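You operate a simulated robot arm through the tools that you are given. There is no shell and no other tool.

You are at the controls of a simulated two-armed robot. One attempt, no reset.

Task
Read the yellow block on the colour meter and put it in the tray that the display names.
Fine: shut the cover to read, leave it open after; the light dial stays at DAY.

Only the result counts: the job must be done as asked and must still hold three seconds after the hand-in. Knocking over, shifting, dropping, spilling or breaking anything else fails it. A push-on lid holds only when it is set on centred and level and pressed home; a screw cap is set on level and turned clockwise until tight.

Robot
Two 7-joint arms with fingered hands on one trunk that stands fixed in place. Base frame: the origin is at the foot of the trunk, x ahead of it, y to its left, z up; the work surface is at about z = 760. Readings come in mm, rad, newtons and seconds.
The left shoulder is at [118, 185, 1044], the right one opposite. With the tool pointing down near the work surface each hand reaches from about 100 to 880 mm from the base axis, measured 20 degrees to its own side. Payload 4 kg a hand.
Tool frame (each hand has its own): the origin (TCP) lies between the finger pads and is the grasp point; the fingertips stand 26 mm ahead of it; z points along the fingers, y is the line along which they close. The gripper opens to 132 mm; its body begins 73 mm behind the TCP. The gripper is a hand of 3 fingers: y runs from the thumb to the fingers, the wrist lies at [0, 0, -224] in the tool frame, and closing takes about 1.5 s.
Orientation is that of the tool frame in the base frame, as a unit quaternion [w, x, y, z]. With the fingers straight down and closing along the base's y, the tool's x points along the base's -x, its y along +y and its z along -z.

Tools
- The arms move only by the tool send_rows. It takes "left_commands", "right_commands" or both (then of equal length, played together; a hand with none holds still); each is one flat list of numbers, 6 for each row, row after row: the shift along the tool's x, y, z in m, then the turn, a rotation vector about the tool's x, y, z in degrees. In form: [x, y, z, ax, ay, az, x, y, z, ax, ay, az, ...]. A call has 1 to 20 rows; each row is the pose to reach, as a shift and turn from the pose commanded when the call began, along the tool's axes at that moment. "left_hand" and "right_hand" are, for a hand that has rows, the closure, from 0 (fully open) to 1 (shut), set as the call begins (left out, the last holds). Each row takes 0.2 s and may step no farther than 50 mm and 0.15 rad from the row before; otherwise, or with a gripper value out of range, the whole call is refused. A pose out of reach is approached as far as the arm can. The call stops where the force on the tool passes 60 N (or 10 N more than at its start, if that is more) or the arm is blocked; 0.2 s more then pass. Each finger travels about 72 mm/s and halts on what it meets, pressing with about 26 N; the grip force reading is that of the motor and also rises with nothing between the fingers. The clock runs only during rows and for 0.2 s after the last one: add rows that repeat a pose to give the fingers time. It gives the time, the measured TCP pose, the force on the tool (base axes), the opening and the grip force at its end, in the units of the frame above (readings bear some noise), with the torque about the TCP (base axes, N m) and any sound that the robot's microphone picked up.
- Cameras (640 x 400 px; columns grow to the right, rows downward): "scene" is now at [269.5, -18.7, 1263.8]; the picture's right is [-0.18, -0.98, 0.06], its down [-0.58, 0.06, -0.81] and it looks along [0.79, -0.19, -0.58] (base axes); focal length 238 px, centre (320, 200). "left" rides on the left gripper at [-62, 3, -92] in its tool frame; the picture's right is [-0.05, -1.00, 0.00], its down [0.83, -0.04, -0.56] and it looks along [0.55, -0.03, 0.83] (tool axes); focal length 230 px, centre (320, 200). "right" rides on the right gripper at [62, 3, -92] in its tool frame; the picture's right is [-0.05, 1.00, 0.00], its down [-0.83, -0.04, -0.55] and it looks along [-0.55, -0.03, 0.83] (tool axes); focal length 230 px, centre (320, 200). There is no depth. A picture from a camera that has moved, and an enlarged one, comes with that camera's place and axes in the base frame and with its lens.
- capture(camera): a new picture of that camera. The clock stands still meanwhile.
- move_column(by): moves the trunk up (or, below 0, down) by that many mm; the arms and the scene camera ride with it, the base frame stays. It gives what a move gives, with no picture.
- curl_fingers(finger1, finger2, thumb_bend, hand): sets how far each is bent, from 0 (flat) to 1 (curled in); at 0.3 the hand is open as for a grip, at 0.7 the pads meet at the TCP. One left out holds its place. A second passes; each finger stops where it meets its share of the squeeze, and holds until it gets a number again. A gripper value or a shape takes the hand back. It gives what a move gives, with no picture; readings hold the bend of each and the force on the fingers (four entries, about 0 where the hand has none), thumb and palm.
- grasp_type(shape, hand): the hand has 3 fingers and takes this shape, open, in about a second: jaw (thumb against the fingers, like two jaws); tri (thumb and two fingers); tip (a fingertip pinch); poke (one finger out to press); point (the index stretched); flat (the hand flat); cup (the hand cupped); fist (a fist). The gripper value then closes the fingers along that shape, each until it touches; the sizes above hold for jaw. It gives what a move gives, with no picture.
- head_to(pan, tilt): turns the head with the scene camera to pan (to the left, within 1.501 rad either way) and tilt (down, from -0.506 to 1.204), counted from straight ahead of the robot (the tilt from the chest, where the trunk bows). It gives what a move gives.
- enlarge(camera, box): a new picture of the part [left, top, right, bottom] of that camera's present view, enlarged. The clock stands still meanwhile.
- close_job(): hands the job in; it is judged then, once.

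Places have to be worked out from the pictures, the camera data and where the tool is seen. Open the grippers and draw the arms clear of the work before you hand the job in, unless the task says otherwise.

The tools are called after "Emit:" as a command line: name --argument value ..., lists and objects as JSON in quotes. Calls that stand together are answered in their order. send_rows: Moves the arms, as the interface text tells. Its arguments: {"type":"object","properties":{"left_commands":{"type":"array","items":{"type":"number"}},"left_hand":{"type":"number"},"right_commands":{"type":"array","items":{"type":"number"}},"right_hand":{"type":"number"}},"required":[]} The other tools are called the same way: move_column (by) moves the trunk up or down; grasp_type (shape, hand) gives the hand a shape; curl_fingers (finger1, finger2, thumb_bend, hand) moves the fingers one by one; head_to (pan, tilt) turns the head that bears the scene camera; capture (camera) takes a picture; enlarge (camera, box) takes an enlarged picture of a part of a camera's view; close_job () hands the job in.

At the start:

```text
t: 0.0
left_eef_pos: [547.3, 136.9, 1119.7]
left_orientation: [0.001, 0.0, 1.0, 0.0]
left_contact_force: [-0.5, -0.1, -0.2]
left_wrist_torque: [0.02, 0.02, 0.01]
left_gripper_width: 131.9
left_finger_force: 0.0
left_shape: jaw
left_bend: [0.3, 0.3, 0.3]
left_finger forces: [0.1, 0.0, 0.0, 0.1, 0.0, 0.0]
right_eef_pos: [563.0, -239.4, 1118.1]
right_orientation: [0.0, 0.001, 1.0, 0.001]
right_contact_force: [-0.1, 0.0, -0.1]
right_wrist_torque: [0.02, 0.01, -0.02]
right_gripper_width: 131.7
right_finger_force: 0.0
right_shape: jaw
right_bend: [0.3, 0.3, 0.3]
right_finger forces: [0.0, 0.0, 0.0, 0.1, 0.0, 0.1]
trunk travel left (down, up): [-100.0, 362.0]
head pan, tilt (commanded): [-0.197, 0.295]
```

scene: 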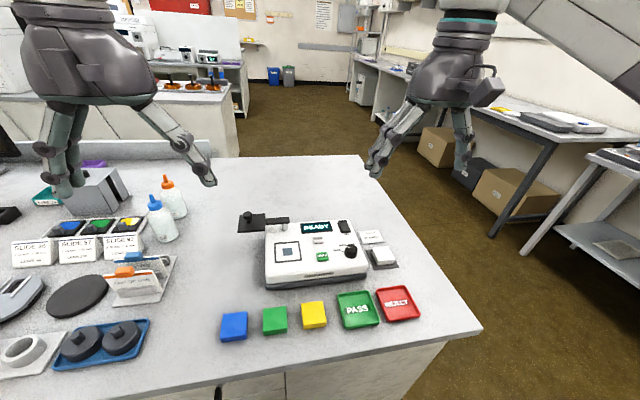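
right: 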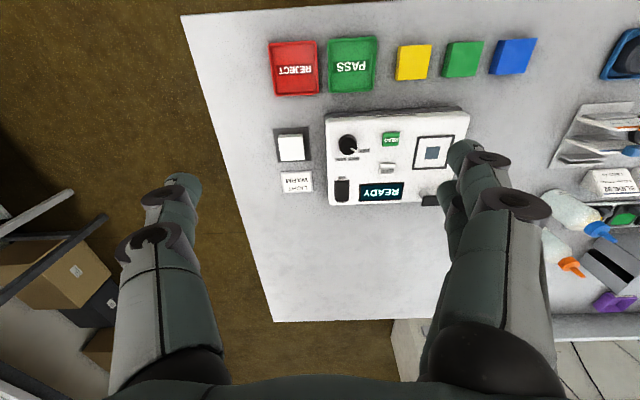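
left: 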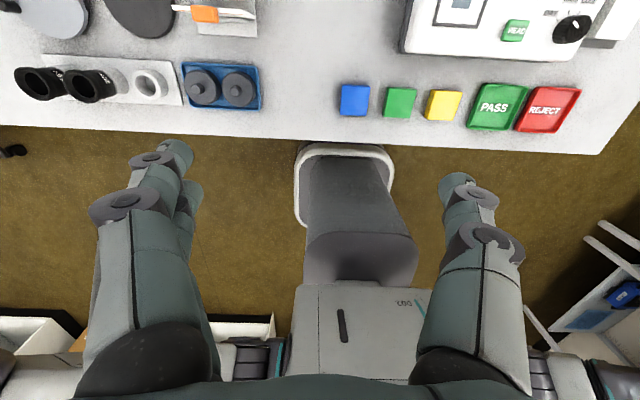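

I see the colour meter with an open cover, READY on the display, and three blocks in front with PASS and REJECT trays. I'll enlarge the views of the meter to learn its parts.

Emit:
enlarge --camera "scene" --box '[220, 190, 440, 350]'

Emit:
enlarge --camera "right" --box '[250, 20, 560, 220]'

```text
2.50 times, centred on (330, 270) of scene
camera zoom: at [269.5, -18.7, 1263.8], right [-0.18, -0.98, 0.06], down [-0.58, 0.06, -0.81], along [0.79, -0.19, -0.58], focal length 594 px, centre (295, 25)
```

zoom: 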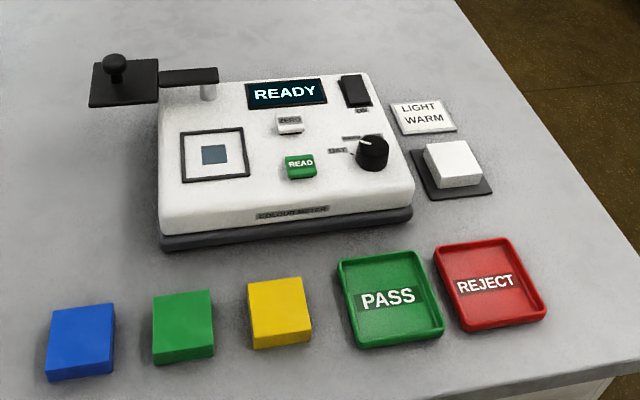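

```text
2.00 times, centred on (405, 120) of right
camera zoom: at [501.9, -235.8, 1210.6], right [0.05, 1.0, 0.0], down [0.83, -0.04, 0.55], along [0.55, -0.03, -0.83], focal length 460 px, centre (150, 360)
```

zoom: 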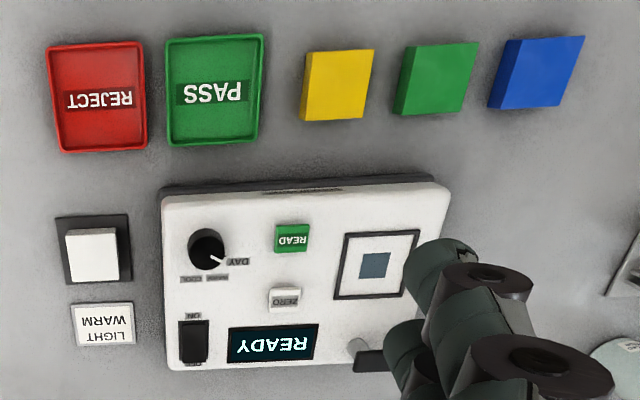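

I need to know what the dial points to and what the small labels say, so I'll enlarge those parts more.

Emit:
enlarge --camera "scene" --box '[320, 210, 410, 270]'

Emit:
enlarge --camera "right" --box '[265, 110, 385, 210]'

Emit:
enlarge --camera "scene" --box '[220, 195, 320, 295]'

```text
6.67 times, centred on (365, 240) of scene
camera zoom: at [269.5, -18.7, 1263.8], right [-0.18, -0.98, 0.06], down [-0.58, 0.06, -0.81], along [0.79, -0.19, -0.58], focal length 1584 px, centre (20, -67)
```

zoom: 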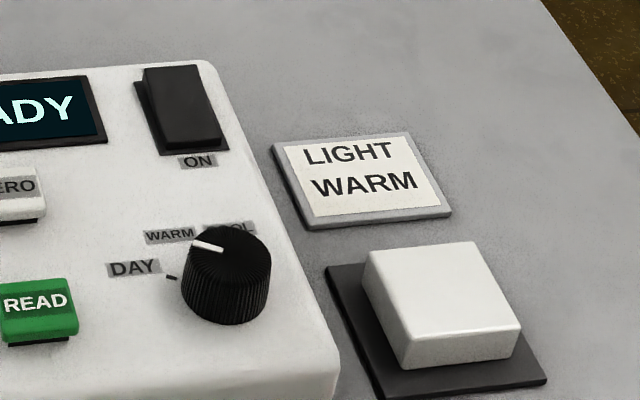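

```text
4.00 times, centred on (325, 160) of right
camera zoom: at [501.9, -235.8, 1210.6], right [0.05, 1.0, 0.0], down [0.83, -0.04, 0.55], along [0.55, -0.03, -0.83], focal length 920 px, centre (300, 360)
```

zoom: 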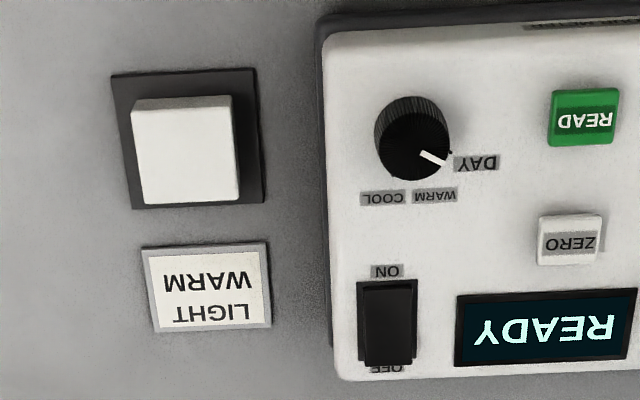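

```text
4.00 times, centred on (270, 245) of scene
camera zoom: at [269.5, -18.7, 1263.8], right [-0.18, -0.98, 0.06], down [-0.58, 0.06, -0.81], along [0.79, -0.19, -0.58], focal length 950 px, centre (520, 20)
```

zoom: 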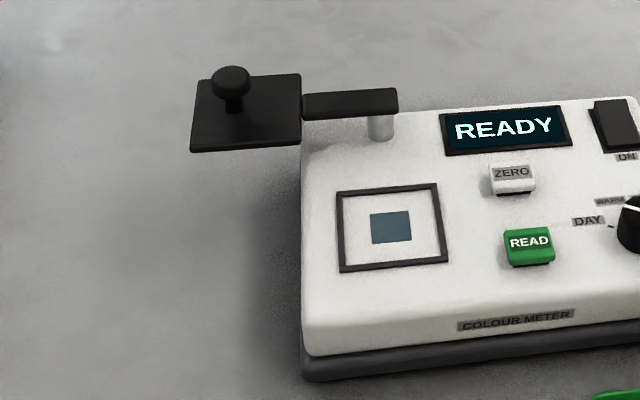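

The dial points at DAY; the cover is a plate with a knob on a swinging arm, left of the well. I'll enlarge the blocks and trays to measure them.

Emit:
enlarge --camera "scene" --box '[250, 280, 430, 350]'

Emit:
enlarge --camera "right" --box '[380, 30, 500, 105]'

Emit:
enlarge --camera "right" --box '[380, 110, 500, 210]'

```text
3.56 times, centred on (340, 315) of scene
camera zoom: at [269.5, -18.7, 1263.8], right [-0.18, -0.98, 0.06], down [-0.58, 0.06, -0.81], along [0.79, -0.19, -0.58], focal length 845 px, centre (249, -209)
```

zoom: 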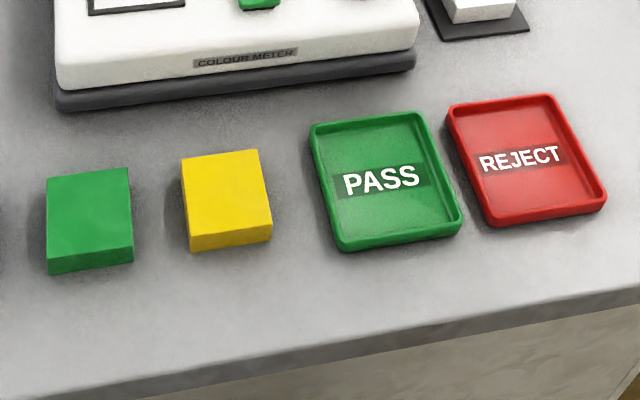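

```text
5.33 times, centred on (440, 68) of right
camera zoom: at [501.9, -235.8, 1210.6], right [0.05, 1.0, 0.0], down [0.83, -0.04, 0.55], along [0.55, -0.03, -0.83], focal length 1227 px, centre (-320, 907)
```

zoom: 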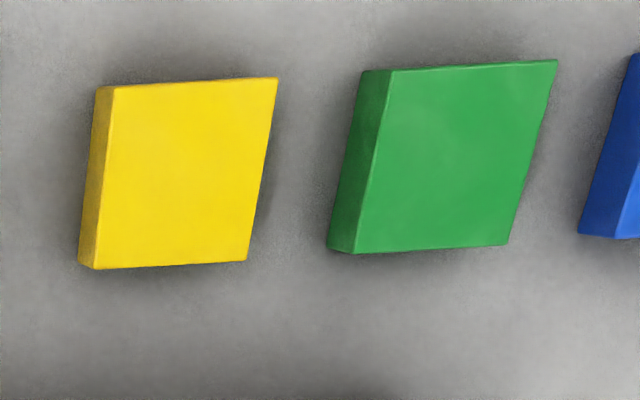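

```text
4.00 times, centred on (440, 160) of right
camera zoom: at [501.9, -235.8, 1210.6], right [0.05, 1.0, 0.0], down [0.83, -0.04, 0.55], along [0.55, -0.03, -0.83], focal length 920 px, centre (-160, 360)
```

zoom: 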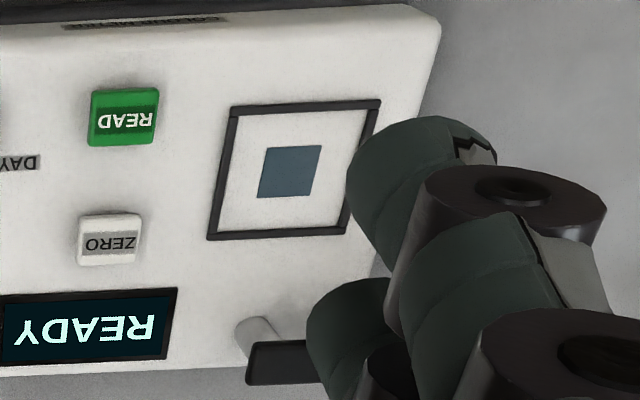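

The yellow block is about 47×47×21 mm, centred at (530, -86) and square to the base; the well centre is near (669, -43) with its surface at z≈820, and the cover pivot is near (749, -43). I'll bring the right hand above the block, turned 90° so it closes along x, and half-close it to learn the opening.

Emit:
send_rows --right_commands '[0.00275, 0.01278, 0.014, 0, 0, 7.5, 0.0055, 0.02557, 0.028, 0, 0, 15, 0.00825, 0.03835, 0.042, 0, 0, 22.5, 0.011, 0.05113, 0.056, 0, 0, 30, 0.01375, 0.06392, 0.07, 0, 0, 37.5, 0.0165, 0.0767, 0.084, 0, 0, 45, 0.01925, 0.08948, 0.098, 0, 0, 52.5, 0.022, 0.10227, 0.112, 0, 0, 60, 0.02475, 0.11505, 0.126, 0, 0, 67.5, 0.0275, 0.12783, 0.14, 0, 0, 75, 0.03025, 0.14062, 0.154, 0, 0, 82.5, 0.033, 0.1534, 0.168, 0, 0, 90, 0.033, 0.1534, 0.168, 0, 0, 90]' --right_hand 0.4

```text
t: 2.8
left_eef_pos: [548.1, 138.0, 1118.9]
left_orientation: [0.0, -0.001, 1.0, 0.001]
left_contact_force: [0.8, -0.1, 0.0]
left_wrist_torque: [0.01, 0.02, -0.03]
left_gripper_width: 132.2
left_finger_force: 0.1
left_shape: jaw
left_bend: [0.3, 0.3, 0.3]
left_finger forces: [0.0, 0.1, 0.1, 0.0, 0.0, 0.1]
right_eef_pos: [584.7, -157.0, 1022.9]
right_orientation: [-0.003, 0.434, 0.901, 0.001]
right_contact_force: [-0.4, -0.5, 0.8]
right_wrist_torque: [0.02, 0.01, -0.03]
right_gripper_width: 79.6
right_finger_force: 0.1
right_shape: jaw
right_bend: [0.71, 0.71, 0.71]
right_finger forces: [0.0, 0.0, 0.0, 0.0, 0.0, 0.1]
right hand out of reach, approached as far as the arm can: row 6, 7, 8, 9, 10, 11, 12, 13
trunk travel left (down, up): [-100.0, 362.0]
head pan, tilt (commanded): [-0.197, 0.295]
```

The wrist could only turn about 51° that way, so I'll try turning the other way. I'll start with a small backward turn to see which pose the shifts count from.

Emit:
send_rows --right_commands '[0, 0, 0, 0, 0, -8, 0, 0, 0, 0, 0, -16, 0, 0, 0, 0, 0, -24, 0, 0, 0, 0, 0, -32, 0, 0, 0, 0, 0, -40, 0, 0, 0, 0, 0, -40]'

```text
t: 4.2
left_eef_pos: [546.7, 136.6, 1119.4]
left_orientation: [0.0, 0.0, 1.0, -0.001]
left_contact_force: [-0.4, 0.2, -0.3]
left_wrist_torque: [-0.03, 0.0, 0.0]
left_gripper_width: 132.0
left_finger_force: 0.1
left_shape: jaw
left_bend: [0.3, 0.3, 0.3]
left_finger forces: [0.0, 0.0, 0.1, 0.1, 0.1, 0.0]
right_eef_pos: [587.6, -159.9, 1022.2]
right_orientation: [-0.004, 0.098, 0.995, 0.001]
right_contact_force: [-0.6, 0.5, 0.5]
right_wrist_torque: [0.01, 0.0, 0.01]
right_gripper_width: 79.7
right_finger_force: 0.1
right_shape: jaw
right_bend: [0.71, 0.71, 0.71]
right_finger forces: [0.0, 0.0, 0.0, 0.0, 0.0, 0.1]
trunk travel left (down, up): [-100.0, 362.0]
head pan, tilt (commanded): [-0.197, 0.295]
```

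Shifts count from the pose actually reached; now the hand is at +11°. I'll turn it to -90° (thumb on the far side) while moving above the block.

Emit:
send_rows --right_commands '[0.00546, 0.00471, 0.00554, 0, 0, -7.79, 0.01092, 0.00942, 0.01108, 0, 0, -15.58, 0.01638, 0.01412, 0.01662, 0, 0, -23.37, 0.02185, 0.01883, 0.02215, 0, 0, -31.16, 0.02731, 0.02354, 0.02769, 0, 0, -38.95, 0.03277, 0.02825, 0.03323, 0, 0, -46.74, 0.03823, 0.03295, 0.03877, 0, 0, -54.53, 0.04369, 0.03766, 0.04431, 0, 0, -62.32, 0.04915, 0.04237, 0.04985, 0, 0, -70.11, 0.05462, 0.04708, 0.05538, 0, 0, -77.9, 0.06008, 0.05178, 0.06092, 0, 0, -85.69, 0.06554, 0.05649, 0.06646, 0, 0, -93.48, 0.071, 0.0612, 0.072, 0, 0, -101.3, 0.071, 0.0612, 0.072, 0, 0, -101.3]'

```text
t: 7.2
left_eef_pos: [547.4, 136.7, 1119.3]
left_orientation: [0.0, -0.001, 1.0, 0.0]
left_contact_force: [-0.1, 0.4, 0.4]
left_wrist_torque: [-0.01, 0.0, -0.01]
left_gripper_width: 131.9
left_finger_force: 0.1
left_shape: jaw
left_bend: [0.3, 0.3, 0.3]
left_finger forces: [0.1, 0.0, 0.1, 0.0, 0.0, 0.1]
right_eef_pos: [530.8, -85.1, 950.5]
right_orientation: [0.0, 0.707, -0.707, -0.004]
right_contact_force: [-0.1, -0.2, -0.1]
right_wrist_torque: [0.0, 0.0, 0.02]
right_gripper_width: 79.6
right_finger_force: 0.1
right_shape: jaw
right_bend: [0.71, 0.71, 0.71]
right_finger forces: [0.0, 0.0, 0.0, 0.0, 0.0, 0.0]
trunk travel left (down, up): [-100.0, 362.0]
head pan, tilt (commanded): [-0.197, 0.295]
```

The right hand reached -90° above the block at (531, -85, 950). I'll look through the right camera and the scene camera.

Emit:
capture --camera "right"

Emit:
capture --camera "scene"

```text
taken
camera right: at [527.4, -147.2, 1042.3], right [-1.0, 0.05, 0.01], down [0.05, 0.83, 0.56], along [0.02, 0.56, -0.83], focal length 230 px, centre (320, 200)
```

right: 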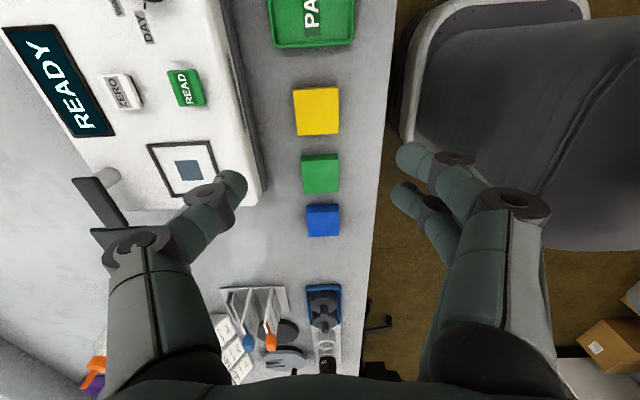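

```text
taken
camera scene: at [269.3, -18.7, 1263.9], right [-0.18, -0.98, 0.06], down [-0.58, 0.06, -0.81], along [0.79, -0.19, -0.58], focal length 238 px, centre (320, 200)
```

scene: 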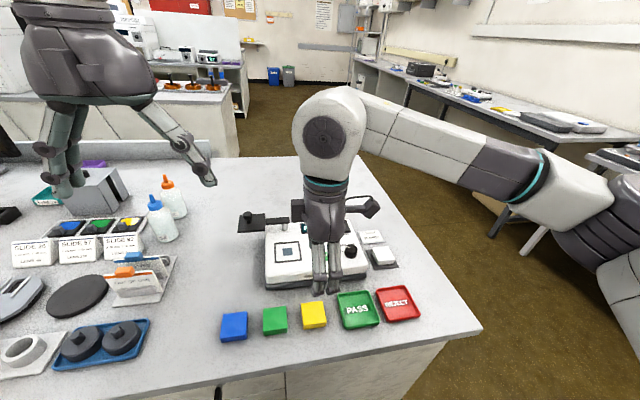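

The hand is in place with the thumb on the far side. I'll zoom in to see how the fingertips stand relative to the yellow block.

Emit:
enlarge --camera "scene" --box '[260, 180, 400, 340]'

Emit:
enlarge --camera "right" --box '[180, 60, 480, 260]'

```text
2.50 times, centred on (330, 260) of scene
camera zoom: at [269.3, -18.7, 1263.9], right [-0.18, -0.98, 0.06], down [-0.58, 0.06, -0.81], along [0.79, -0.19, -0.58], focal length 594 px, centre (295, 50)
```

zoom: 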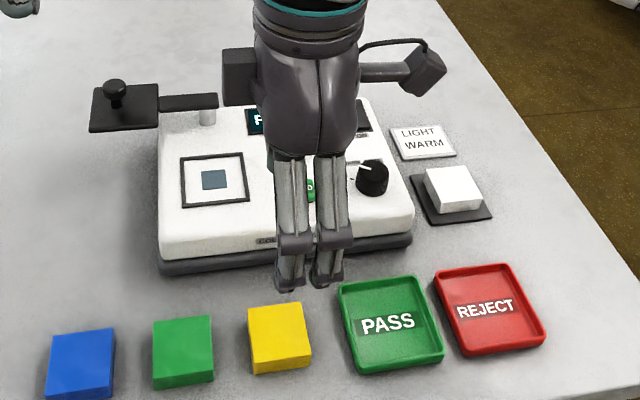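

```text
2.00 times, centred on (330, 160) of right
camera zoom: at [527.4, -147.2, 1042.3], right [-1.0, 0.05, 0.01], down [0.05, 0.83, 0.56], along [0.02, 0.56, -0.83], focal length 460 px, centre (300, 280)
```

zoom: 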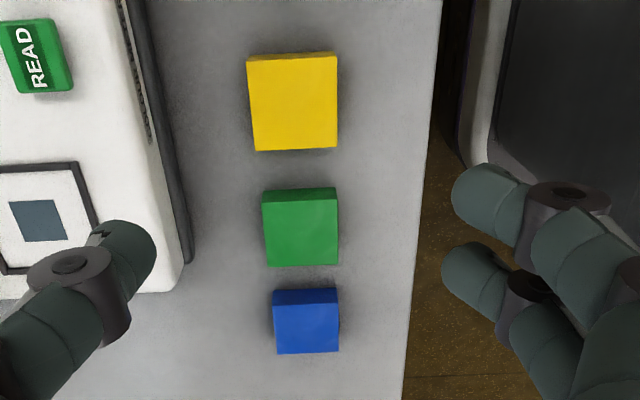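

The fingertips look to be ~26 mm below the TCP and straddle x well; neighbours are clear of the finger width. I'll descend to TCP z≈808 and look again before gripping.

Emit:
send_rows --right_commands '[0.0009, 0.0008, 0.015, 0, 0, 0, 0.0009, 0.0008, 0.03, 0, 0, 0, 0.0009, 0.0008, 0.045, 0, 0, 0, 0.0009, 0.0008, 0.06, 0, 0, 0, 0.0009, 0.0008, 0.075, 0, 0, 0, 0.0009, 0.0008, 0.09, 0, 0, 0, 0.0009, 0.0008, 0.105, 0, 0, 0, 0.0009, 0.0008, 0.12, 0, 0, 0, 0.0009, 0.0008, 0.133, 0, 0, 0, 0.0009, 0.0008, 0.142, 0, 0, 0, 0.0009, 0.0008, 0.142, 0, 0, 0]'

Emit:
enlarge --camera "scene" --box '[260, 250, 380, 350]'

Emit:
enlarge --camera "right" --box '[180, 60, 480, 260]'

```text
t: 9.6
left_eef_pos: [547.5, 136.5, 1118.6]
left_orientation: [0.001, 0.0, 1.0, 0.0]
left_contact_force: [-0.2, -0.3, 0.3]
left_wrist_torque: [0.0, -0.02, 0.03]
left_gripper_width: 131.7
left_finger_force: 0.1
left_shape: jaw
left_bend: [0.3, 0.3, 0.3]
left_finger forces: [0.0, 0.0, 0.0, 0.1, 0.0, 0.1]
right_eef_pos: [529.2, -85.2, 807.2]
right_orientation: [-0.001, -0.707, 0.707, 0.004]
right_contact_force: [-0.7, 1.2, 0.5]
right_wrist_torque: [0.06, -0.02, 0.0]
right_gripper_width: 79.6
right_finger_force: 0.0
right_shape: jaw
right_bend: [0.71, 0.71, 0.71]
right_finger forces: [0.1, 0.1, 0.0, 0.1, 0.0, 0.0]
trunk travel left (down, up): [-100.0, 362.0]
head pan, tilt (commanded): [-0.197, 0.295]
```

```text
4.00 times, centred on (320, 300) of scene
camera zoom: at [269.3, -18.6, 1263.9], right [-0.18, -0.98, 0.06], down [-0.58, 0.06, -0.81], along [0.79, -0.19, -0.58], focal length 950 px, centre (320, -200)
```

zoom: 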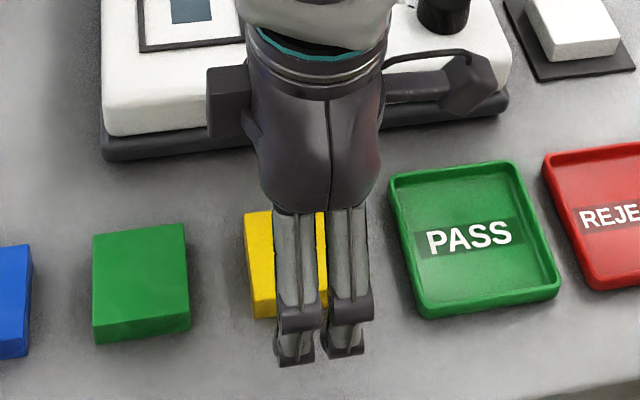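

```text
2.00 times, centred on (330, 160) of right
camera zoom: at [525.8, -147.4, 900.0], right [-1.0, 0.05, 0.01], down [0.05, 0.83, 0.56], along [0.02, 0.56, -0.83], focal length 460 px, centre (300, 280)
```

zoom: 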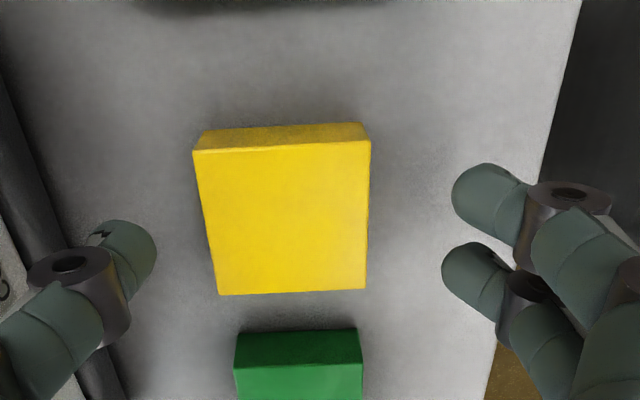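

The block centre is confirmed at about (531, -86), nicely between thumb and fingers. I'll lower to TCP z≈791 (fingertips a few mm off the table).

Emit:
send_rows --right_commands '[0.0008, -0.0013, 0.006, 0, 0, 0, 0.0008, -0.0013, 0.012, 0, 0, 0, 0.0008, -0.0013, 0.0165, 0, 0, 0, 0.0008, -0.0013, 0.0165, 0, 0, 0]'

Emit:
enlarge --camera "right" --box '[180, 60, 480, 260]'

```text
t: 10.6
left_eef_pos: [547.3, 136.8, 1118.6]
left_orientation: [0.0, 0.0, 1.0, 0.001]
left_contact_force: [-0.5, 0.3, 0.5]
left_wrist_torque: [-0.02, 0.03, 0.03]
left_gripper_width: 131.6
left_finger_force: 0.0
left_shape: jaw
left_bend: [0.3, 0.3, 0.3]
left_finger forces: [0.0, 0.0, 0.1, 0.0, 0.1, 0.1]
right_eef_pos: [529.7, -86.4, 791.8]
right_orientation: [-0.001, -0.706, 0.708, 0.004]
right_contact_force: [0.4, 0.4, -0.1]
right_wrist_torque: [-0.01, -0.02, 0.0]
right_gripper_width: 79.7
right_finger_force: 0.1
right_shape: jaw
right_bend: [0.71, 0.71, 0.71]
right_finger forces: [0.1, 0.1, 0.1, 0.0, 0.0, 0.0]
trunk travel left (down, up): [-100.0, 362.0]
head pan, tilt (commanded): [-0.197, 0.295]
```

```text
2.00 times, centred on (330, 160) of right
camera zoom: at [527.3, -148.0, 883.4], right [-1.0, 0.05, 0.01], down [0.05, 0.83, 0.56], along [0.02, 0.56, -0.83], focal length 460 px, centre (300, 280)
```

zoom: 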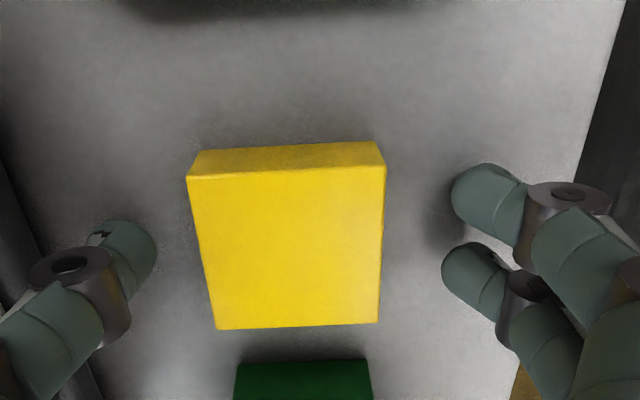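

The block lies squarely between thumb and fingers. I'll close the hand on it.

Emit:
send_rows --right_commands '[0, 0, 0, 0, 0, 0, 0, 0, 0, 0, 0, 0, 0, 0, 0, 0, 0, 0, 0, 0, 0, 0, 0, 0, 0, 0, 0, 0, 0, 0, 0, 0, 0, 0, 0, 0]' --right_hand 0.8

Emit:
enlarge --camera "right" --box '[180, 60, 480, 260]'

Emit:
enlarge --camera "scene" --box '[260, 250, 380, 350]'

```text
t: 12.0
left_eef_pos: [548.0, 136.9, 1118.0]
left_orientation: [0.0, -0.001, 1.0, -0.001]
left_contact_force: [0.4, -1.0, 0.1]
left_wrist_torque: [0.0, -0.02, 0.01]
left_gripper_width: 131.7
left_finger_force: 0.1
left_shape: jaw
left_bend: [0.3, 0.3, 0.3]
left_finger forces: [0.0, 0.0, 0.0, 0.0, 0.0, 0.0]
right_eef_pos: [530.9, -86.5, 792.0]
right_orientation: [-0.001, -0.706, 0.708, 0.004]
right_contact_force: [-0.8, -0.6, 0.3]
right_wrist_torque: [-0.01, 0.03, -0.01]
right_gripper_width: 41.5
right_finger_force: 25.6
right_shape: jaw
right_bend: [0.73, 0.73, 0.7]
right_finger forces: [11.8, 11.7, 0.0, 0.0, 23.5, 0.0]
trunk travel left (down, up): [-100.0, 362.0]
head pan, tilt (commanded): [-0.197, 0.295]
```

```text
2.00 times, centred on (330, 160) of right
camera zoom: at [527.3, -148.0, 883.5], right [-1.0, 0.05, 0.01], down [0.05, 0.83, 0.56], along [0.02, 0.56, -0.83], focal length 460 px, centre (300, 280)
```

zoom: 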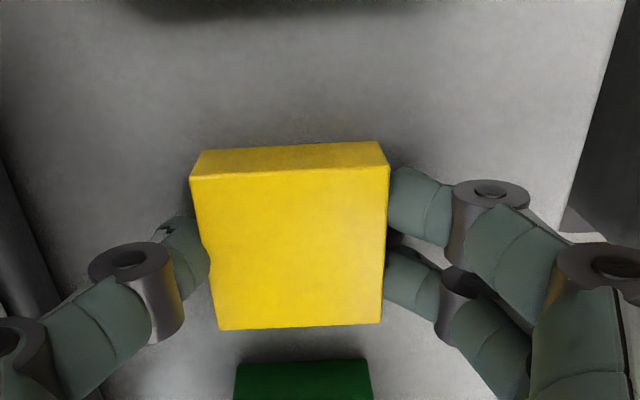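

```text
4.00 times, centred on (320, 300) of scene
camera zoom: at [269.6, -18.6, 1263.8], right [-0.18, -0.98, 0.06], down [-0.58, 0.06, -0.81], along [0.79, -0.19, -0.58], focal length 950 px, centre (320, -200)
```

zoom: 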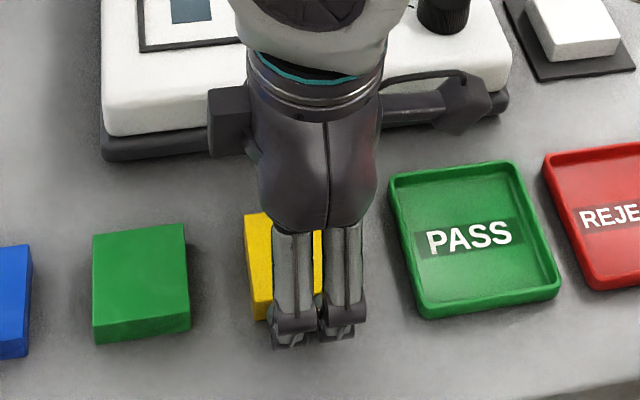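

The grip is firm (12+12 N vs 23.5 N). I'll lift the block straight up about 110 mm.

Emit:
send_rows --right_commands '[0, 0, -0.005, 0, 0, 0, 0, 0, -0.012, 0, 0, 0, 0, 0, -0.022, 0, 0, 0, 0, 0, -0.034, 0, 0, 0, 0, 0, -0.046, 0, 0, 0, 0, 0, -0.058, 0, 0, 0, 0, 0, -0.07, 0, 0, 0, 0, 0, -0.082, 0, 0, 0, 0, 0, -0.094, 0, 0, 0, 0, 0, -0.104, 0, 0, 0, 0, 0, -0.11, 0, 0, 0, 0, 0, -0.11, 0, 0, 0]'

Emit:
capture --camera "right"

Emit:
capture --camera "scene"

```text
t: 14.6
left_eef_pos: [547.8, 137.0, 1118.4]
left_orientation: [0.0, 0.0, 1.0, 0.0]
left_contact_force: [0.3, 0.0, 0.1]
left_wrist_torque: [0.05, -0.03, -0.02]
left_gripper_width: 131.9
left_finger_force: 0.0
left_shape: jaw
left_bend: [0.3, 0.3, 0.3]
left_finger forces: [0.0, 0.0, 0.1, 0.1, 0.0, 0.0]
right_eef_pos: [529.7, -87.0, 902.1]
right_orientation: [-0.002, -0.707, 0.707, 0.004]
right_contact_force: [0.0, 0.1, -1.6]
right_wrist_torque: [0.0, 0.02, 0.02]
right_gripper_width: 41.9
right_finger_force: 26.0
right_shape: jaw
right_bend: [0.73, 0.73, 0.7]
right_finger forces: [11.8, 11.8, 0.0, 0.0, 23.6, 0.0]
trunk travel left (down, up): [-100.0, 362.0]
head pan, tilt (commanded): [-0.197, 0.295]
```

```text
taken
camera right: at [528.2, -148.6, 993.4], right [-1.0, 0.05, 0.01], down [0.05, 0.83, 0.56], along [0.02, 0.56, -0.83], focal length 230 px, centre (320, 200)
```

right: 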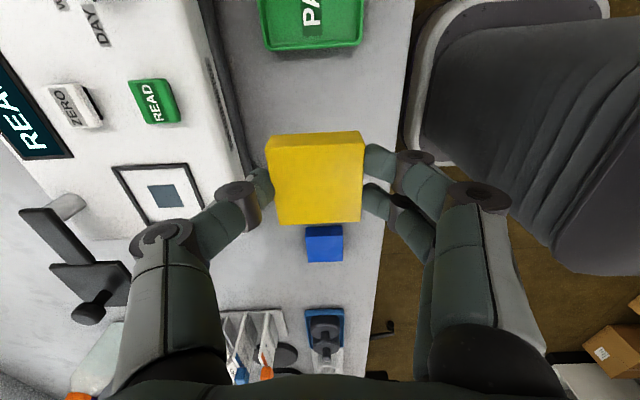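

```text
taken
camera scene: at [269.6, -18.7, 1263.8], right [-0.18, -0.98, 0.06], down [-0.58, 0.06, -0.81], along [0.79, -0.19, -0.58], focal length 238 px, centre (320, 200)
```

scene: 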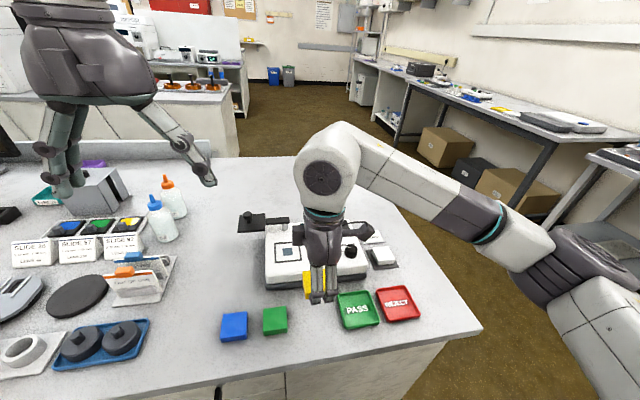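

The block is held level and centred on the TCP, its underside 32 mm below. I'll carry it over the well centre, near (669.5, -43).

Emit:
send_rows --right_commands '[-0.0037, -0.01165, -0.005, 0, 0, 0, -0.0073, -0.0233, -0.01, 0, 0, 0, -0.011, -0.0349, -0.01, 0, 0, 0, -0.0147, -0.0465, -0.01, 0, 0, 0, -0.0183, -0.0581, -0.01, 0, 0, 0, -0.022, -0.0698, -0.01, 0, 0, 0, -0.0257, -0.0814, -0.01, 0, 0, 0, -0.0293, -0.093, -0.01, 0, 0, 0, -0.033, -0.1046, -0.01, 0, 0, 0, -0.0367, -0.1163, -0.01, 0, 0, 0, -0.0403, -0.1279, -0.01, 0, 0, 0, -0.044, -0.1395, -0.01, 0, 0, 0, -0.044, -0.1395, -0.01, 0, 0, 0]'

Emit:
capture --camera "right"

Emit:
enlarge --camera "scene" --box '[210, 170, 370, 290]'

Emit:
capture --camera "left"

```text
t: 17.4
left_eef_pos: [548.1, 138.5, 1117.4]
left_orientation: [0.0, 0.0, 1.0, -0.001]
left_contact_force: [-0.5, 0.1, 0.2]
left_wrist_torque: [0.0, 0.03, 0.01]
left_gripper_width: 132.0
left_finger_force: 0.1
left_shape: jaw
left_bend: [0.3, 0.3, 0.3]
left_finger forces: [0.1, 0.1, 0.0, 0.0, 0.0, 0.0]
right_eef_pos: [670.3, -41.7, 910.5]
right_orientation: [0.0, -0.707, 0.708, 0.004]
right_contact_force: [-0.5, 0.6, -1.0]
right_wrist_torque: [0.03, 0.0, 0.02]
right_gripper_width: 41.8
right_finger_force: 26.1
right_shape: jaw
right_bend: [0.73, 0.73, 0.7]
right_finger forces: [11.8, 12.0, 0.0, 0.0, 23.6, 0.1]
trunk travel left (down, up): [-100.0, 362.0]
head pan, tilt (commanded): [-0.197, 0.295]
```

```text
taken
camera right: at [667.2, -104.6, 1002.5], right [-1.0, 0.05, 0.01], down [0.05, 0.83, 0.56], along [0.02, 0.56, -0.83], focal length 230 px, centre (320, 200)
```

right: 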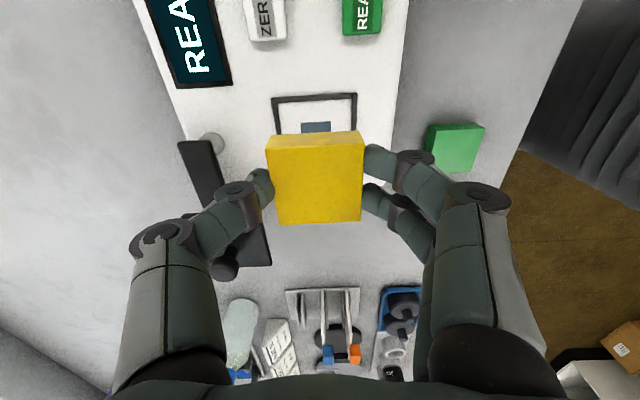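

```text
3.33 times, centred on (290, 230) of scene
camera zoom: at [269.5, -18.8, 1263.8], right [-0.18, -0.98, 0.06], down [-0.58, 0.06, -0.81], along [0.79, -0.19, -0.58], focal length 792 px, centre (420, 100)
```

zoom: 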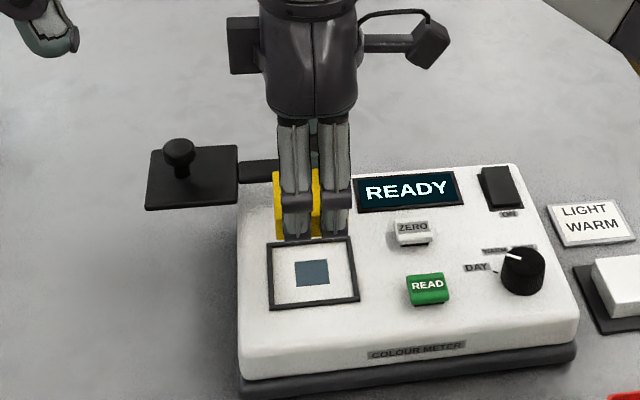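

```text
taken
camera left: at [608.9, 138.5, 1210.4], right [0.05, -1.0, 0.0], down [-0.83, -0.04, 0.56], along [-0.55, -0.03, -0.83], focal length 230 px, centre (320, 200)
```

left: 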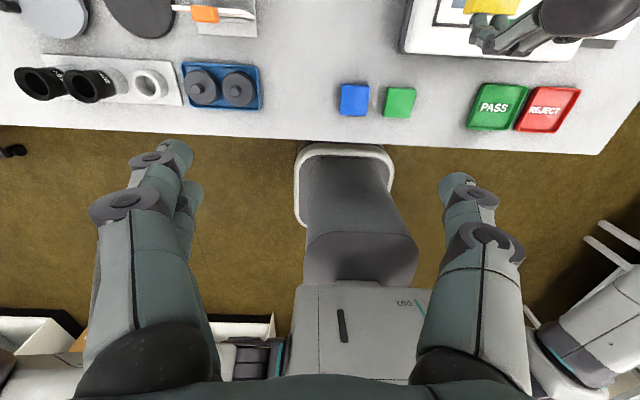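

The block is centred above the frame (frame centre ≈ (670.5, -42.4), TCP at (670.3, -41.7)). I'll descend to about 12 mm above the expected surface and look.

Emit:
send_rows --right_commands '[0.0007, 0, 0.008, 0, 0, 0, 0.0007, 0, 0.016, 0, 0, 0, 0.0007, 0, 0.024, 0, 0, 0, 0.0007, 0, 0.032, 0, 0, 0, 0.0007, 0, 0.04, 0, 0, 0, 0.0007, 0, 0.046, 0, 0, 0, 0.0007, 0, 0.046, 0, 0, 0]'

Emit:
enlarge --camera "right" --box '[200, 60, 440, 260]'

Emit:
enlarge --camera "scene" --box '[230, 190, 350, 290]'

```text
t: 19.0
left_eef_pos: [547.0, 138.1, 1117.7]
left_orientation: [0.0, 0.0, 1.0, 0.0]
left_contact_force: [0.3, 0.6, -0.6]
left_wrist_torque: [0.01, 0.02, 0.02]
left_gripper_width: 132.0
left_finger_force: 0.0
left_shape: jaw
left_bend: [0.3, 0.3, 0.3]
left_finger forces: [0.0, 0.0, 0.0, 0.0, 0.0, 0.1]
right_eef_pos: [668.5, -43.2, 864.2]
right_orientation: [-0.001, -0.707, 0.708, 0.003]
right_contact_force: [0.0, -0.9, -0.9]
right_wrist_torque: [-0.02, 0.0, 0.01]
right_gripper_width: 41.7
right_finger_force: 26.3
right_shape: jaw
right_bend: [0.73, 0.73, 0.7]
right_finger forces: [11.9, 11.8, 0.1, 0.0, 23.7, 0.1]
trunk travel left (down, up): [-100.0, 362.0]
head pan, tilt (commanded): [-0.197, 0.295]
```

```text
2.00 times, centred on (320, 160) of right
camera zoom: at [666.4, -105.4, 956.3], right [-1.0, 0.05, 0.01], down [0.05, 0.83, 0.56], along [0.02, 0.56, -0.83], focal length 460 px, centre (320, 280)
```

zoom: 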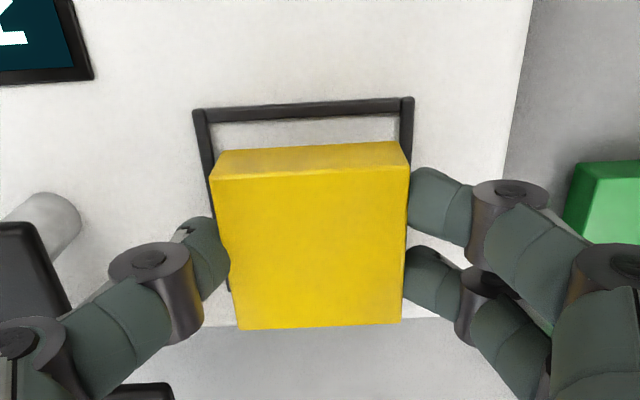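

```text
4.00 times, centred on (290, 240) of scene
camera zoom: at [269.5, -18.6, 1263.8], right [-0.18, -0.98, 0.06], down [-0.58, 0.06, -0.81], along [0.79, -0.19, -0.58], focal length 950 px, centre (440, 40)
```

zoom: 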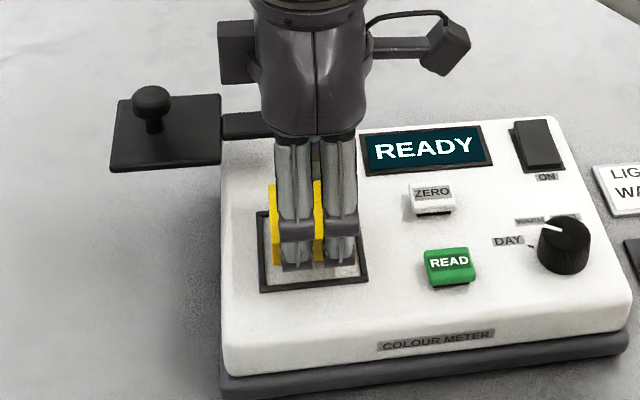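

The block sits inside the frame outline, about 1.5 mm short in x. I'll nudge it +1 mm and lower it gently toward contact.

Emit:
send_rows --right_commands '[0, -0.001, 0.003, 0, 0, 0, 0, -0.001, 0.006, 0, 0, 0, 0, -0.001, 0.008, 0, 0, 0, 0, -0.001, 0.0095, 0, 0, 0, 0, -0.001, 0.0105, 0, 0, 0]'

Emit:
enlarge --camera "right" --box '[200, 60, 440, 260]'

```text
t: 20.2
left_eef_pos: [548.2, 136.6, 1119.4]
left_orientation: [0.0, 0.0, 1.0, -0.001]
left_contact_force: [-0.1, 0.7, 0.0]
left_wrist_torque: [-0.01, 0.0, -0.01]
left_gripper_width: 131.8
left_finger_force: 0.0
left_shape: jaw
left_bend: [0.3, 0.3, 0.3]
left_finger forces: [0.0, 0.1, 0.1, 0.1, 0.0, 0.0]
right_eef_pos: [670.4, -43.0, 853.6]
right_orientation: [0.0, -0.706, 0.708, 0.004]
right_contact_force: [-0.3, 0.7, -0.6]
right_wrist_torque: [0.04, -0.02, -0.01]
right_gripper_width: 41.8
right_finger_force: 26.3
right_shape: jaw
right_bend: [0.73, 0.73, 0.7]
right_finger forces: [11.9, 11.9, 0.0, 0.0, 23.7, 0.0]
trunk travel left (down, up): [-100.0, 362.0]
head pan, tilt (commanded): [-0.197, 0.295]
```

```text
2.00 times, centred on (320, 160) of right
camera zoom: at [668.0, -105.6, 945.6], right [-1.0, 0.05, 0.01], down [0.05, 0.83, 0.56], along [0.02, 0.56, -0.83], focal length 460 px, centre (320, 280)
```

zoom: 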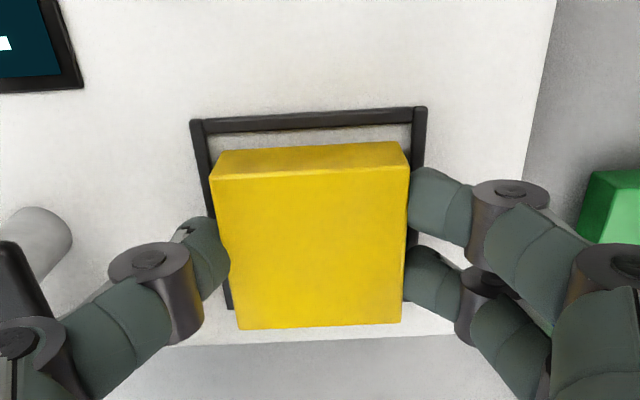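

No contact yet at TCP 853.6. I'll go down in small steps, checking the force.

Emit:
send_rows --right_commands '[0, 0, 0.001, 0, 0, 0, 0, 0, 0.002, 0, 0, 0]'

```text
t: 20.8
left_eef_pos: [547.3, 137.3, 1118.4]
left_orientation: [0.0, 0.0, 1.0, 0.001]
left_contact_force: [0.0, 0.1, 0.0]
left_wrist_torque: [0.0, -0.02, -0.04]
left_gripper_width: 131.9
left_finger_force: 0.1
left_shape: jaw
left_bend: [0.3, 0.3, 0.3]
left_finger forces: [0.1, 0.0, 0.0, 0.0, 0.0, 0.0]
right_eef_pos: [670.5, -42.6, 851.0]
right_orientation: [-0.001, -0.706, 0.708, 0.004]
right_contact_force: [0.5, -0.2, -0.3]
right_wrist_torque: [0.03, 0.0, 0.0]
right_gripper_width: 41.4
right_finger_force: 26.0
right_shape: jaw
right_bend: [0.73, 0.73, 0.7]
right_finger forces: [11.7, 11.7, 0.0, 0.0, 23.7, 0.1]
trunk travel left (down, up): [-100.0, 362.0]
head pan, tilt (commanded): [-0.197, 0.295]
```

Still no contact at about z 851. Two more millimetres down.

Emit:
send_rows --right_commands '[0, 0, 0.001, 0, 0, 0, 0, 0, 0.002, 0, 0, 0]'

```text
t: 21.4
left_eef_pos: [546.8, 136.9, 1118.4]
left_orientation: [0.0, 0.0, 1.0, 0.0]
left_contact_force: [-1.0, 0.0, -0.1]
left_wrist_torque: [-0.04, 0.0, -0.01]
left_gripper_width: 131.7
left_finger_force: 0.2
left_shape: jaw
left_bend: [0.3, 0.3, 0.3]
left_finger forces: [0.0, 0.0, 0.0, 0.0, 0.0, 0.1]
right_eef_pos: [669.9, -43.8, 850.0]
right_orientation: [-0.001, -0.706, 0.708, 0.005]
right_contact_force: [-0.2, 0.1, -1.8]
right_wrist_torque: [-0.02, 0.0, 0.02]
right_gripper_width: 41.9
right_finger_force: 25.9
right_shape: jaw
right_bend: [0.73, 0.73, 0.7]
right_finger forces: [11.8, 11.8, 0.1, 0.0, 23.7, 0.0]
trunk travel left (down, up): [-100.0, 362.0]
head pan, tilt (commanded): [-0.197, 0.295]
```

Still just the weight of the block. I'll take a look at the remaining gap.

Emit:
enlarge --camera "right" --box '[230, 90, 390, 190]'

Emit:
enlarge --camera "scene" --box '[250, 220, 330, 280]'

```text
4.00 times, centred on (310, 140) of right
camera zoom: at [668.0, -105.1, 941.5], right [-1.0, 0.05, 0.01], down [0.05, 0.83, 0.56], along [0.02, 0.56, -0.83], focal length 920 px, centre (360, 440)
```

zoom: 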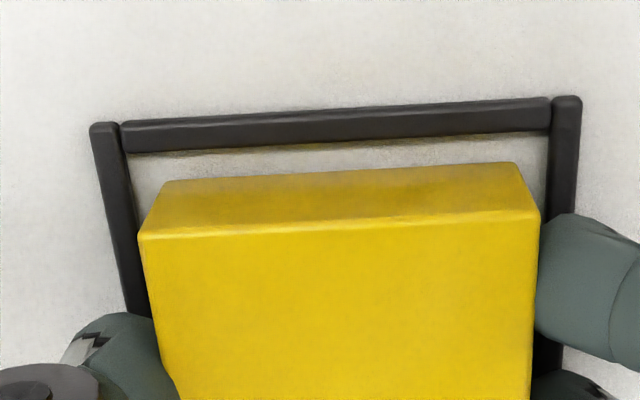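

```text
6.67 times, centred on (290, 250) of scene
camera zoom: at [269.6, -18.6, 1263.8], right [-0.18, -0.98, 0.06], down [-0.58, 0.06, -0.81], along [0.79, -0.19, -0.58], focal length 1584 px, centre (520, -133)
```

zoom: 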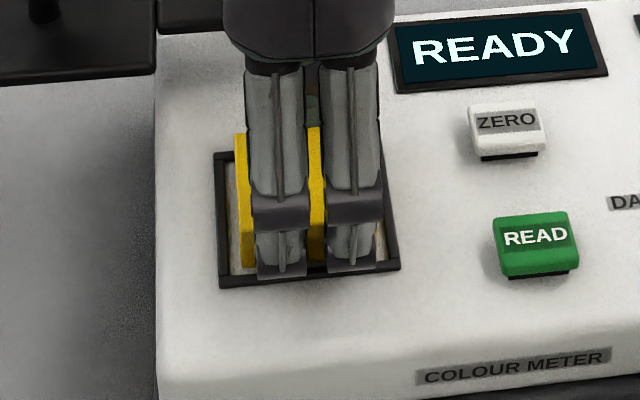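

The frame is a low raised rim with the block inside it. I'll continue down in 1.5 mm steps.

Emit:
send_rows --right_commands '[0, 0, 0.001, 0, 0, 0, 0, 0, 0.0015, 0, 0, 0]'

```text
t: 22.0
left_eef_pos: [547.8, 135.7, 1118.6]
left_orientation: [0.0, 0.001, 1.0, 0.0]
left_contact_force: [0.3, 0.2, 0.3]
left_wrist_torque: [-0.02, 0.02, -0.01]
left_gripper_width: 131.8
left_finger_force: 0.0
left_shape: jaw
left_bend: [0.3, 0.3, 0.3]
left_finger forces: [0.0, 0.0, 0.0, 0.1, 0.1, 0.1]
right_eef_pos: [670.7, -42.8, 848.6]
right_orientation: [-0.001, -0.707, 0.708, 0.004]
right_contact_force: [0.1, -0.4, 4.5]
right_wrist_torque: [0.01, 0.02, 0.0]
right_gripper_width: 41.7
right_finger_force: 25.8
right_shape: jaw
right_bend: [0.74, 0.74, 0.7]
right_finger forces: [12.3, 12.3, 0.0, 0.1, 24.5, 0.0]
trunk travel left (down, up): [-100.0, 362.0]
head pan, tilt (commanded): [-0.197, 0.295]
```

A contact force of 4.5 N appeared. I'll check the picture to see whether the block is down or the fingers touch the rim.

Emit:
enlarge --camera "right" --box '[230, 90, 390, 190]'

Emit:
enlarge --camera "scene" --box '[260, 230, 320, 270]'

```text
4.00 times, centred on (310, 140) of right
camera zoom: at [668.0, -105.0, 940.8], right [-1.0, 0.05, 0.01], down [0.05, 0.83, 0.56], along [0.02, 0.56, -0.83], focal length 920 px, centre (360, 440)
```

zoom: 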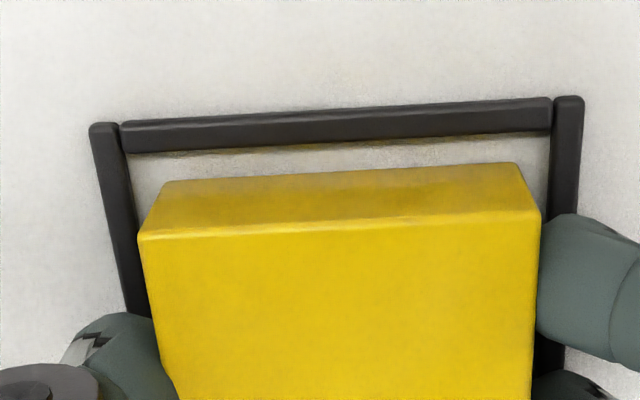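

```text
10.00 times, centred on (290, 250) of scene
camera zoom: at [269.0, -18.7, 1264.1], right [-0.18, -0.98, 0.06], down [-0.58, 0.06, -0.81], along [0.79, -0.19, -0.58], focal length 2376 px, centre (620, -300)
```

zoom: 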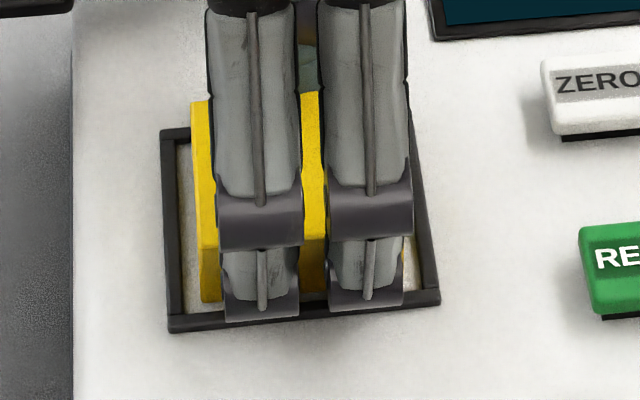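

The numbers agree with the block's underside resting on the well floor (~z 817). I'll open the hand slightly to let it go, then rise.

Emit:
send_rows --right_commands '[0, 0, 0, 0, 0, 0, 0, 0, 0, 0, 0, 0, 0, 0, 0, 0, 0, 0, 0, 0, -0.001, 0, 0, 0, 0, 0, -0.001, 0, 0, 0]' --right_hand 0.53

Emit:
enlarge --camera "right" --box '[200, 60, 440, 260]'

Emit:
enlarge --camera "scene" --box '[250, 220, 330, 280]'

```text
t: 23.2
left_eef_pos: [547.4, 136.4, 1118.8]
left_orientation: [0.0, 0.0, 1.0, 0.0]
left_contact_force: [0.4, -0.3, 0.1]
left_wrist_torque: [-0.02, 0.01, -0.04]
left_gripper_width: 131.8
left_finger_force: 0.1
left_shape: jaw
left_bend: [0.3, 0.3, 0.3]
left_finger forces: [0.0, 0.1, 0.0, 0.1, 0.1, 0.0]
right_eef_pos: [671.7, -42.3, 850.2]
right_orientation: [-0.002, -0.707, 0.707, 0.004]
right_contact_force: [0.0, -0.2, -1.0]
right_wrist_torque: [0.02, 0.0, -0.01]
right_gripper_width: 61.8
right_finger_force: 0.0
right_shape: jaw
right_bend: [0.73, 0.73, 0.7]
right_finger forces: [0.1, 0.0, 0.0, 0.1, 0.0, 0.1]
trunk travel left (down, up): [-100.0, 362.0]
head pan, tilt (commanded): [-0.197, 0.295]
```

```text
2.00 times, centred on (320, 160) of right
camera zoom: at [668.4, -104.9, 941.4], right [-1.0, 0.05, 0.01], down [0.05, 0.83, 0.56], along [0.02, 0.56, -0.83], focal length 460 px, centre (320, 280)
```

zoom: 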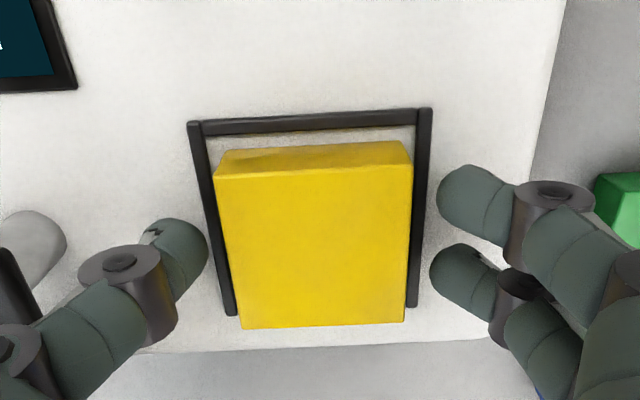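

```text
6.67 times, centred on (290, 250) of scene
camera zoom: at [269.5, -18.6, 1263.8], right [-0.18, -0.98, 0.06], down [-0.58, 0.06, -0.81], along [0.79, -0.19, -0.58], focal length 1584 px, centre (520, -133)
```

zoom: 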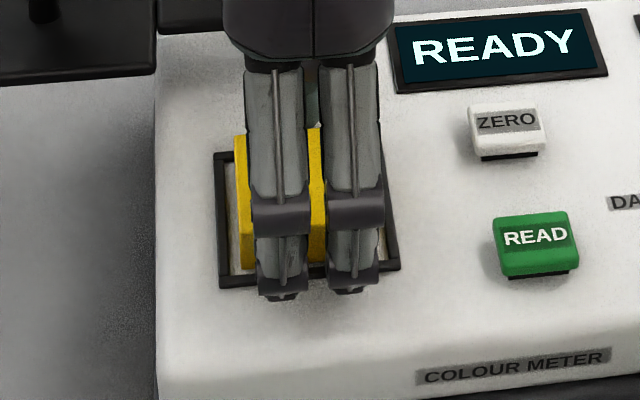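

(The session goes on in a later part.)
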